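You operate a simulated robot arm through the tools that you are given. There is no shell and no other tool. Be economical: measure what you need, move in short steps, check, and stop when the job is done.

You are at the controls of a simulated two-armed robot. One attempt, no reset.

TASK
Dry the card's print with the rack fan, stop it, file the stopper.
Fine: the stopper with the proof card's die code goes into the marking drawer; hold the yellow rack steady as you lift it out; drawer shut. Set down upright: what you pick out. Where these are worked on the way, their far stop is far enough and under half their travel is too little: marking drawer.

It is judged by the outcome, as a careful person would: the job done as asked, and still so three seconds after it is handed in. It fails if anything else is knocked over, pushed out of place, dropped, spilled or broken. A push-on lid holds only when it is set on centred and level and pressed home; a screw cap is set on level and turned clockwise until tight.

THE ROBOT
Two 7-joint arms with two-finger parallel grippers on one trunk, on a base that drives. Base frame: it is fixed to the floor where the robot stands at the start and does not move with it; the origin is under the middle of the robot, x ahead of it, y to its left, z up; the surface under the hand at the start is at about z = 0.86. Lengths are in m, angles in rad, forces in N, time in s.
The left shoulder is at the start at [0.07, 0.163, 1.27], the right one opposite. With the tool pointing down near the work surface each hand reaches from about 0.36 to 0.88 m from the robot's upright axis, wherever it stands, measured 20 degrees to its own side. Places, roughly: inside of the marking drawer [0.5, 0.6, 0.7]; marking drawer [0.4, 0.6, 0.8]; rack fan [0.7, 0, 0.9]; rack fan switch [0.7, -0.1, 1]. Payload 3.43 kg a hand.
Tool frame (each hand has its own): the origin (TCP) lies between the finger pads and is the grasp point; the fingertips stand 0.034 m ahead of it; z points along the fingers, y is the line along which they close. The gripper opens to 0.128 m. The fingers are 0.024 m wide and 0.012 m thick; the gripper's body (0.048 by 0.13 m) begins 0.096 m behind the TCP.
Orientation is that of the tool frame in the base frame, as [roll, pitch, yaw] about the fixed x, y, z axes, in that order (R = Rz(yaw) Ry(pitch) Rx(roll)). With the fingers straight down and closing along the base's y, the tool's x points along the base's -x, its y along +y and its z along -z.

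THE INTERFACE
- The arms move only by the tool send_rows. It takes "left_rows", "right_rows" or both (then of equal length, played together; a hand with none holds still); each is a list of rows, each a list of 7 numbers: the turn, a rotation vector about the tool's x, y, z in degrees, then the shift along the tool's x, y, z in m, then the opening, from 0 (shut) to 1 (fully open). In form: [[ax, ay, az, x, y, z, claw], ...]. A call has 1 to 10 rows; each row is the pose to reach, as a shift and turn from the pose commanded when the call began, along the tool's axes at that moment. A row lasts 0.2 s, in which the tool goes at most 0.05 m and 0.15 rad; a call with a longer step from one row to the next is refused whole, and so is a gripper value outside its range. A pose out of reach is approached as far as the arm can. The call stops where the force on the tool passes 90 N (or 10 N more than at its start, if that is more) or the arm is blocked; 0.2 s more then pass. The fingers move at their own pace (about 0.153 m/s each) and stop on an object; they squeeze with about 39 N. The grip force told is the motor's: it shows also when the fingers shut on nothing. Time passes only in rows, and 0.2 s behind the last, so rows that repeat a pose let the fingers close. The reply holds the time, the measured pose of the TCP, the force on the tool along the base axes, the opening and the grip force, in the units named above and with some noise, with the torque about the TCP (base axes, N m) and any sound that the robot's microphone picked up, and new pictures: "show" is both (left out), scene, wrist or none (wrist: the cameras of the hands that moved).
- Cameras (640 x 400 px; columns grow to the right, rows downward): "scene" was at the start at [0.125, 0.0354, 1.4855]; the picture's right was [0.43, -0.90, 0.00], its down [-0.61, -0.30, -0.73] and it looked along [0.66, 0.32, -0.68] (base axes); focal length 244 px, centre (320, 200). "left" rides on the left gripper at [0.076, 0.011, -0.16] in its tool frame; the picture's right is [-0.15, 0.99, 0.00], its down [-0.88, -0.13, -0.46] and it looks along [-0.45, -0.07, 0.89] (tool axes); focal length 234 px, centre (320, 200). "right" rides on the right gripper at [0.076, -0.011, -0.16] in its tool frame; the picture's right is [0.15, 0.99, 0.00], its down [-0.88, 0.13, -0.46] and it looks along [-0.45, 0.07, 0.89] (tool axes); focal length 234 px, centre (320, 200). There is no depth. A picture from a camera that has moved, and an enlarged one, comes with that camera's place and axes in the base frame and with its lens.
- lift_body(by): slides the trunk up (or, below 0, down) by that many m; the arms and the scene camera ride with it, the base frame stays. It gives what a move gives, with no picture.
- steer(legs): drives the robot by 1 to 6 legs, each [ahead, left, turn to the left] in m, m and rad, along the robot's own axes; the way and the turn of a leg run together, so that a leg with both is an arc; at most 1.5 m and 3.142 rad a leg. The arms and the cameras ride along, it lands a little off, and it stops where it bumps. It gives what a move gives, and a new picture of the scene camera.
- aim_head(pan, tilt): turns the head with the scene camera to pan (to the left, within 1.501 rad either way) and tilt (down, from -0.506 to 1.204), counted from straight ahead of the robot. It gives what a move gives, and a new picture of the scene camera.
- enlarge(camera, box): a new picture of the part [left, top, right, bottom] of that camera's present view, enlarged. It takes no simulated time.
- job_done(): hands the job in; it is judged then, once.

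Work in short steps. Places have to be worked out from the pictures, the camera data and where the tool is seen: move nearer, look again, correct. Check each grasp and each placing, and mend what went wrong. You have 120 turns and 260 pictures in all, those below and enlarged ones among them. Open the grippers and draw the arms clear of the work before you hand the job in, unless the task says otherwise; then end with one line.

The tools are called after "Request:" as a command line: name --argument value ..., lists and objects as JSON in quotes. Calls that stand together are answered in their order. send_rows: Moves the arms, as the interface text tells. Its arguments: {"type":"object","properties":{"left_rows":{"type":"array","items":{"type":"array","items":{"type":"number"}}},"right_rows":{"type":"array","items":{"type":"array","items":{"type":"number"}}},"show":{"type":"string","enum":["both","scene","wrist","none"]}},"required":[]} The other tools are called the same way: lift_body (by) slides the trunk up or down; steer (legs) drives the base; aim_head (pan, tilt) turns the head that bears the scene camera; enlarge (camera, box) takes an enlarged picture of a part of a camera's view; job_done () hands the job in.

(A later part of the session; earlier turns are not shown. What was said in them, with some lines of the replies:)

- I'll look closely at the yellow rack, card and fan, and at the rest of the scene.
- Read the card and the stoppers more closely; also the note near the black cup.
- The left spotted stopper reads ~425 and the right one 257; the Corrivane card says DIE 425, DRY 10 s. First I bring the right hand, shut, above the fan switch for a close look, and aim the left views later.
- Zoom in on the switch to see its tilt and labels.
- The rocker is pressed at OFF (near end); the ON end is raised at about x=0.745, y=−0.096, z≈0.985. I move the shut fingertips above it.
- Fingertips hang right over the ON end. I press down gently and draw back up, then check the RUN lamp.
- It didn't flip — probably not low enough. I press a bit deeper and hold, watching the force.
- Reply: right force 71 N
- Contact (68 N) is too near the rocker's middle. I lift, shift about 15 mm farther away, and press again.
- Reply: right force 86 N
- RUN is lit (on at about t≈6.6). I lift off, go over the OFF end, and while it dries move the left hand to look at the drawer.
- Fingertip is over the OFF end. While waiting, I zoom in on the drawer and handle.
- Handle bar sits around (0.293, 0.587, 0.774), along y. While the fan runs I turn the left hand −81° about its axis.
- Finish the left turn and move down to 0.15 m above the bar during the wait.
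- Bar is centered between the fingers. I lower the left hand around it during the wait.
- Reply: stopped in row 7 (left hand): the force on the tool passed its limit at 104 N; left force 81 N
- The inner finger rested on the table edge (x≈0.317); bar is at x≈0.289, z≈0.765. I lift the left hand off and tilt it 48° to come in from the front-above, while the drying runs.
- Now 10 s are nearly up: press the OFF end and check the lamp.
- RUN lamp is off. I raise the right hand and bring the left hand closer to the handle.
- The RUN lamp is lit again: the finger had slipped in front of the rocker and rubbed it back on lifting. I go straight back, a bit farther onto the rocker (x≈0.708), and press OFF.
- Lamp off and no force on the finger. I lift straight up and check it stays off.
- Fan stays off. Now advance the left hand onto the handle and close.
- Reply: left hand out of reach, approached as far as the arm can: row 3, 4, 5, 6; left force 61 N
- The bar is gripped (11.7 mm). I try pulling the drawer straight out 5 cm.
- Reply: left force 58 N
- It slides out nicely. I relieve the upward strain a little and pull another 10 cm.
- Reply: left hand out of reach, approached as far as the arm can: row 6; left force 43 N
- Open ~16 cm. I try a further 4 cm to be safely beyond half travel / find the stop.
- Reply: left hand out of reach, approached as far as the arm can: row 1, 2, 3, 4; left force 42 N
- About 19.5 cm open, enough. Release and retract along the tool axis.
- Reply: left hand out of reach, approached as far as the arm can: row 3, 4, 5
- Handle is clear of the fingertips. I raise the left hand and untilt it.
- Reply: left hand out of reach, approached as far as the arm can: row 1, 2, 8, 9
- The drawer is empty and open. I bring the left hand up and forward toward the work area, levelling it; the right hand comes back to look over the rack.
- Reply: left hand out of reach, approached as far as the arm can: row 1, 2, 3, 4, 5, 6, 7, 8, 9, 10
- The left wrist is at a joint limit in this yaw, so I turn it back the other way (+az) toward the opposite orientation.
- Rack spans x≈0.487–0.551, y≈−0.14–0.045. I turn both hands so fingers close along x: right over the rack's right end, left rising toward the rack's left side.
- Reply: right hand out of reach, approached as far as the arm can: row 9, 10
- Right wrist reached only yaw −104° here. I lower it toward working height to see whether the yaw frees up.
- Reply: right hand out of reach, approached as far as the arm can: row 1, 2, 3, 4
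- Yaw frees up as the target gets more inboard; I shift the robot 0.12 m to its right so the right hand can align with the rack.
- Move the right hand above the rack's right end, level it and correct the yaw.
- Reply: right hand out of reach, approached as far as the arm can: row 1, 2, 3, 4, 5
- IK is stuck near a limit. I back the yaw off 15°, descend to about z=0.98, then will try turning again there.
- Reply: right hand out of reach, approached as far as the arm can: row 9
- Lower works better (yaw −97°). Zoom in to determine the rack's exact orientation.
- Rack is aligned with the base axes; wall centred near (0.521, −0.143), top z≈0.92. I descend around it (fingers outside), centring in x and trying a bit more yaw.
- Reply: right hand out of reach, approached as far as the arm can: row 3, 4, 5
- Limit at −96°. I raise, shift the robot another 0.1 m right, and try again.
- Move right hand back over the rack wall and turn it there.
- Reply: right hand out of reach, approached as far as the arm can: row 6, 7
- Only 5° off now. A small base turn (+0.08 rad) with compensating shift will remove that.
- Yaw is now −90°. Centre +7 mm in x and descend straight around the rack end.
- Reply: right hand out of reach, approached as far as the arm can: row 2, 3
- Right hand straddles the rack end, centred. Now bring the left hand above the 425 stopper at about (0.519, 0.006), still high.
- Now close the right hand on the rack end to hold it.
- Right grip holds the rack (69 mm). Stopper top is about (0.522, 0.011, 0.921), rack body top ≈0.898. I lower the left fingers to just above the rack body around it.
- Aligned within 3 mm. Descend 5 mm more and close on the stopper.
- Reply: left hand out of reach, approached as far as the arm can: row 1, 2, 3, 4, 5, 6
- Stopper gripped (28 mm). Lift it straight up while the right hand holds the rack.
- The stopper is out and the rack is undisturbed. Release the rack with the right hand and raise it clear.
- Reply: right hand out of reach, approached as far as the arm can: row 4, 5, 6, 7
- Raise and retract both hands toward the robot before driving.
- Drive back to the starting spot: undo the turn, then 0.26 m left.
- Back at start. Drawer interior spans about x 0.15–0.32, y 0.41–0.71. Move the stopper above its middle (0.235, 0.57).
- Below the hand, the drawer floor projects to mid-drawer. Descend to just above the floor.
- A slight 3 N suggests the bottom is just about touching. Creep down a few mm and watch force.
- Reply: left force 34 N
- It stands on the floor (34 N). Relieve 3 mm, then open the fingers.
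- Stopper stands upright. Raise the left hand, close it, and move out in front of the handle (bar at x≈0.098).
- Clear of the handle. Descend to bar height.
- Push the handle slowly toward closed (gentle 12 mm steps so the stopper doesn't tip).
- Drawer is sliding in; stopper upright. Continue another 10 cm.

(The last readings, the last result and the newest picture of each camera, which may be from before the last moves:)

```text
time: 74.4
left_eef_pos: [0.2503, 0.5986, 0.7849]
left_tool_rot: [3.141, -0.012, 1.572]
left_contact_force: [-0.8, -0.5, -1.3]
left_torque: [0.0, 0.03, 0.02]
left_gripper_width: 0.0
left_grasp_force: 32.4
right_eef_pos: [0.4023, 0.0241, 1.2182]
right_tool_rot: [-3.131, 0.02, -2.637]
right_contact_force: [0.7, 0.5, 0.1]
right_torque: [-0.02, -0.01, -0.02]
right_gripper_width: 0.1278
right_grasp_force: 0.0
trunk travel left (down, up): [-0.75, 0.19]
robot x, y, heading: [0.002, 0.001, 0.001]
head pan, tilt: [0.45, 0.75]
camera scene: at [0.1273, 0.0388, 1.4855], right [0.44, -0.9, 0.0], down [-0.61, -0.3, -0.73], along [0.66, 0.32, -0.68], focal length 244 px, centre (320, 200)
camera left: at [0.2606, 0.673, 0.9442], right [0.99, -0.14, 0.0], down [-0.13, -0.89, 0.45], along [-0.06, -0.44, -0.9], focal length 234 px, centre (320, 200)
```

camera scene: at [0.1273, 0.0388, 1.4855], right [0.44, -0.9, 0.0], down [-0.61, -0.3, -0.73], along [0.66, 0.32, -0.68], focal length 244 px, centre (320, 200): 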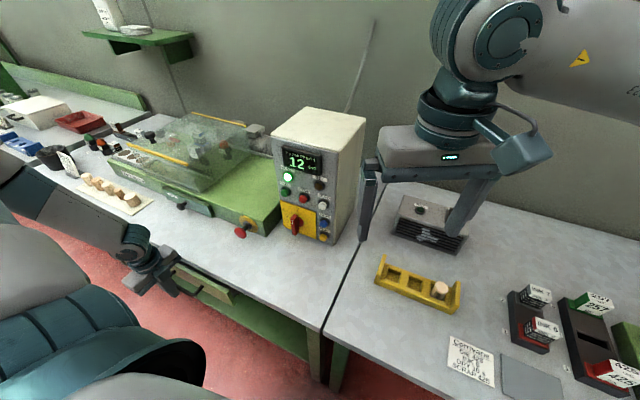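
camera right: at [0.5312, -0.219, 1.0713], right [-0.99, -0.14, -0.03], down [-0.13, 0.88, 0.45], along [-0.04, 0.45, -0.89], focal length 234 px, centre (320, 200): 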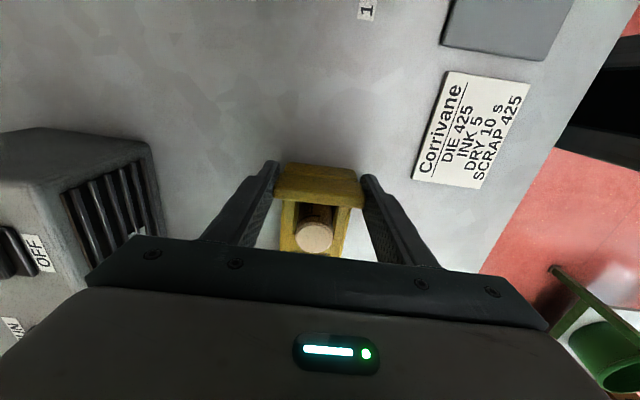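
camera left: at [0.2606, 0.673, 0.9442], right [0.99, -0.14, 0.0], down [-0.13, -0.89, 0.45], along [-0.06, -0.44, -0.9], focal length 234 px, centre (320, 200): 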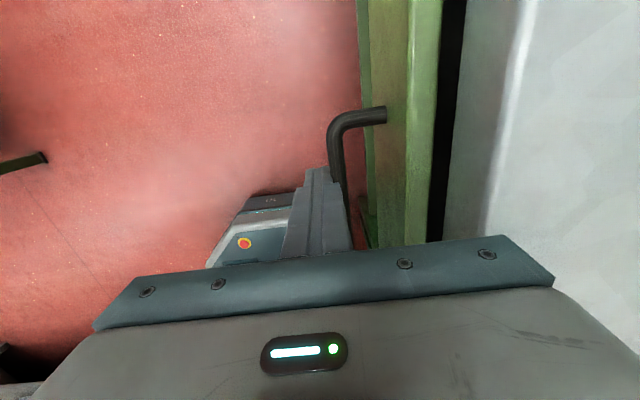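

Nearly shut; push the remaining couple of centimetres slowly until force shows the stop.

Request:
send_rows --left_rows '[[0, 0, 0, 0, 0.005, 0, 0], [0, 0, 0, 0, 0.01, 0, 0], [0, 0, 0, 0, 0.015, 0, 0], [0, 0, 0, 0, 0.02, 0, 0], [0, 0, 0, 0, 0.024, 0, 0], [0, 0, 0, 0, 0.028, 0, 0]]' --show "both"

```text
time: 75.8
left_eef_pos: [0.2722, 0.5987, 0.7836]
left_tool_rot: [-3.139, -0.013, 1.575]
left_contact_force: [-16.7, -0.6, 5.1]
left_torque: [-0.02, 0.04, 0.1]
left_gripper_width: 0.0
left_grasp_force: 33.1
right_eef_pos: [0.3995, 0.0241, 1.2188]
right_tool_rot: [-3.128, 0.021, -2.633]
right_contact_force: [-0.4, 0.0, -0.2]
right_torque: [0.02, -0.02, 0.05]
right_gripper_width: 0.128
right_grasp_force: 0.0
trunk travel left (down, up): [-0.75, 0.19]
robot x, y, heading: [0.003, 0.005, 0.001]
head pan, tilt: [0.45, 0.75]
camera scene: at [0.1237, 0.0388, 1.4859], right [0.44, -0.9, 0.0], down [-0.61, -0.3, -0.73], along [0.66, 0.32, -0.68], focal length 244 px, centre (320, 200)
camera left: at [0.2835, 0.6733, 0.944], right [0.99, -0.14, 0.0], down [-0.13, -0.89, 0.45], along [-0.07, -0.44, -0.9], focal length 234 px, centre (320, 200)
```

scene: 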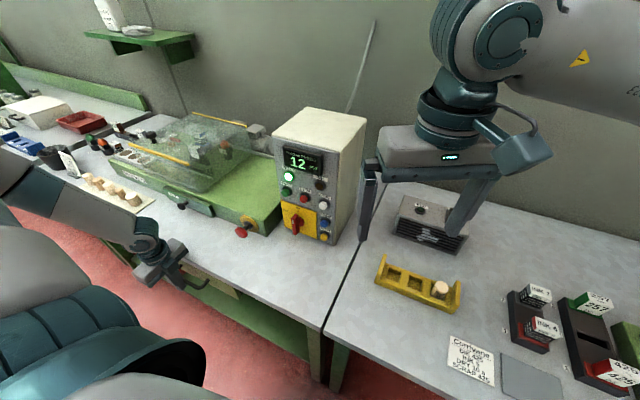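
left: 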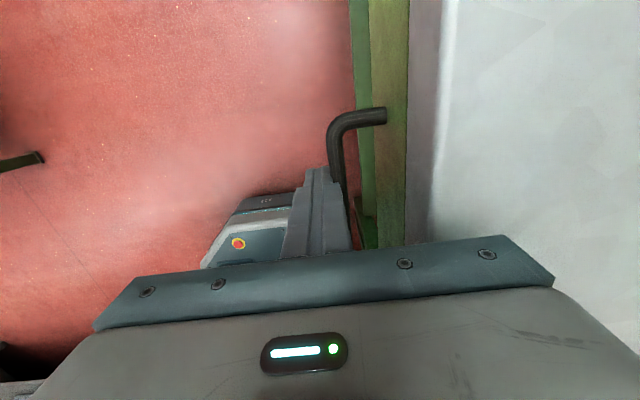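

Stop felt at the originally closed position. One firmer nudge, then back off, open, and rise clear.

Request:
send_rows --left_rows '[[0, 0, 0, 0, 0.005, 0, 0], [0, 0, 0, 0, 0.005, 0, 0], [0, 0, 0, 0, -0.03, 0, 0], [0, 0, 0, 0, -0.07, 0, 0], [0, 0, 0, 0, -0.08, -0.04, 0.3], [0, 0, 0, 0, -0.08, -0.09, 0.6], [0, 0, 0, 0, -0.08, -0.14, 1], [0, 0, 0, 0, -0.08, -0.19, 1], [0, 0, 0, 0, -0.08, -0.24, 1], [0, 0, 0, 0, -0.08, -0.29, 1]]' --show "both"

Request:
aim_head --pan 0.75 --tilt 0.85

```text
time: 78.0
left_eef_pos: [0.2033, 0.5765, 1.059]
left_tool_rot: [3.101, 0.068, 1.64]
left_contact_force: [-2.9, 1.3, -0.3]
left_torque: [-0.18, -0.31, -0.09]
left_gripper_width: 0.1283
left_grasp_force: 0.1
left hand out of reach, approached as far as the arm can: row 10
right_eef_pos: [0.397, 0.0242, 1.2183]
right_tool_rot: [-3.127, 0.024, -2.636]
right_contact_force: [-0.5, 0.0, 1.1]
right_torque: [-0.01, -0.06, 0.01]
right_gripper_width: 0.128
right_grasp_force: 0.2
trunk travel left (down, up): [-0.75, 0.19]
robot x, y, heading: [0.0019, 0.0029, -0.002]
head pan, tilt: [0.45, 0.75]
camera scene: at [0.1213, 0.039, 1.486], right [0.43, -0.9, 0.0], down [-0.61, -0.3, -0.73], along [0.66, 0.32, -0.68], focal length 244 px, centre (320, 200)
camera left: at [0.2029, 0.6641, 1.2138], right [1.0, -0.08, 0.05], down [-0.09, -0.86, 0.51], along [0.0, -0.51, -0.86], focal length 234 px, centre (320, 200)
```

scene: 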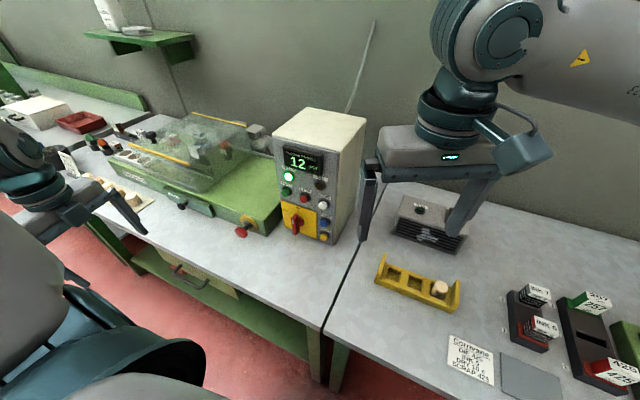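
left: 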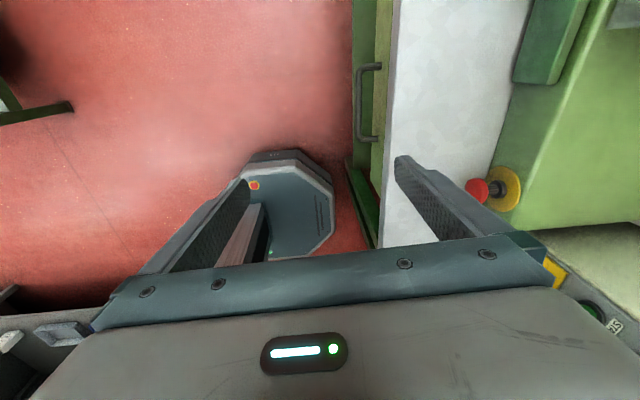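

```text
time: 78.8
left_eef_pos: [0.2091, 0.5764, 1.0566]
left_tool_rot: [3.105, 0.068, 1.636]
left_contact_force: [0.1, -0.1, 0.9]
left_torque: [0.02, 0.02, 0.03]
left_gripper_width: 0.1282
left_grasp_force: 0.0
right_eef_pos: [0.4032, 0.0228, 1.2174]
right_tool_rot: [-3.132, 0.021, -2.637]
right_contact_force: [-0.5, -0.3, -0.5]
right_torque: [0.01, 0.0, 0.0]
right_gripper_width: 0.1278
right_grasp_force: 0.0
trunk travel left (down, up): [-0.75, 0.19]
robot x, y, heading: [0.0031, 0.006, -0.001]
head pan, tilt: [0.75, 0.85]
camera scene: at [0.1103, 0.0563, 1.4775], right [0.68, -0.73, 0.0], down [-0.55, -0.51, -0.66], along [0.48, 0.45, -0.75], focal length 244 px, centre (320, 200)
```

scene: 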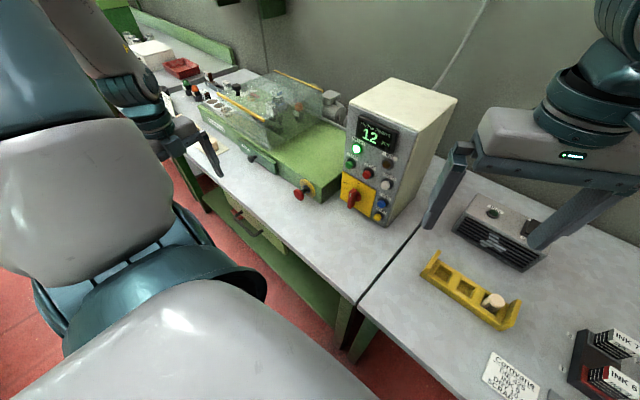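

Check the drawer's closed state and the fan lamp.

Request:
enlarge --camera "scene" --box '[190, 170, 350, 290]'

Request:
enlarge --camera "scene" --box '[400, 180, 560, 340]'

Request:
enlarge --camera "left" --box '[320, 20, 440, 220]'

```text
3.33 times, centred on (270, 230) of scene
camera zoom: at [0.1103, 0.0563, 1.4775], right [0.68, -0.73, 0.0], down [-0.55, -0.51, -0.66], along [0.48, 0.45, -0.75], focal length 812 px, centre (487, 100)
```

zoom: 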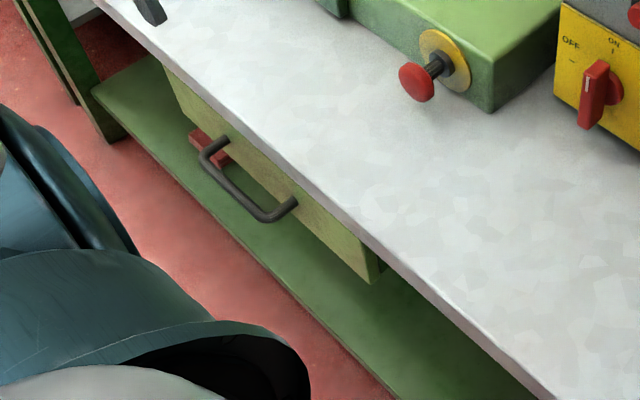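

```text
2.50 times, centred on (480, 260) of scene
camera zoom: at [0.1103, 0.0563, 1.4775], right [0.68, -0.73, 0.0], down [-0.55, -0.51, -0.66], along [0.48, 0.45, -0.75], focal length 609 px, centre (-80, 50)
```

zoom: 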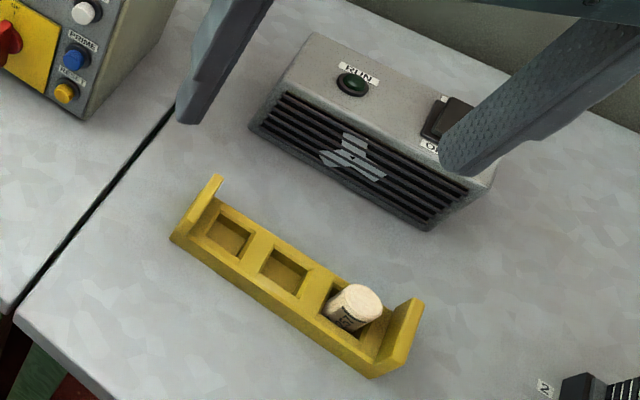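

```text
2.00 times, centred on (380, 120) of left
camera zoom: at [0.2082, 0.6642, 1.2122], right [1.0, -0.08, 0.05], down [-0.09, -0.86, 0.51], along [0.0, -0.51, -0.86], focal length 468 px, centre (200, 360)
```

zoom: 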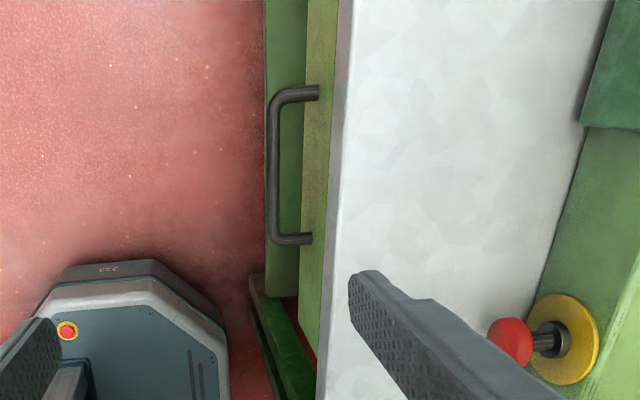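

The drawer is shut (bar back at x≈0.289), the fan is off, the rack stands in place, and both hands are open and clear. Handing in.

Request:
job_done

```text
The job is handed in.
```

The job is handed in: the print was dried, the fan is off, and the 425 stopper is upright in the shut marking drawer. The fan ran about 10 s as the card asks. It came back on for a moment when I first lifted off the switch, so I pressed OFF again. The rack was held during the lift and stands in its place. I did not reopen the drawer to recheck the stopper after shutting it.
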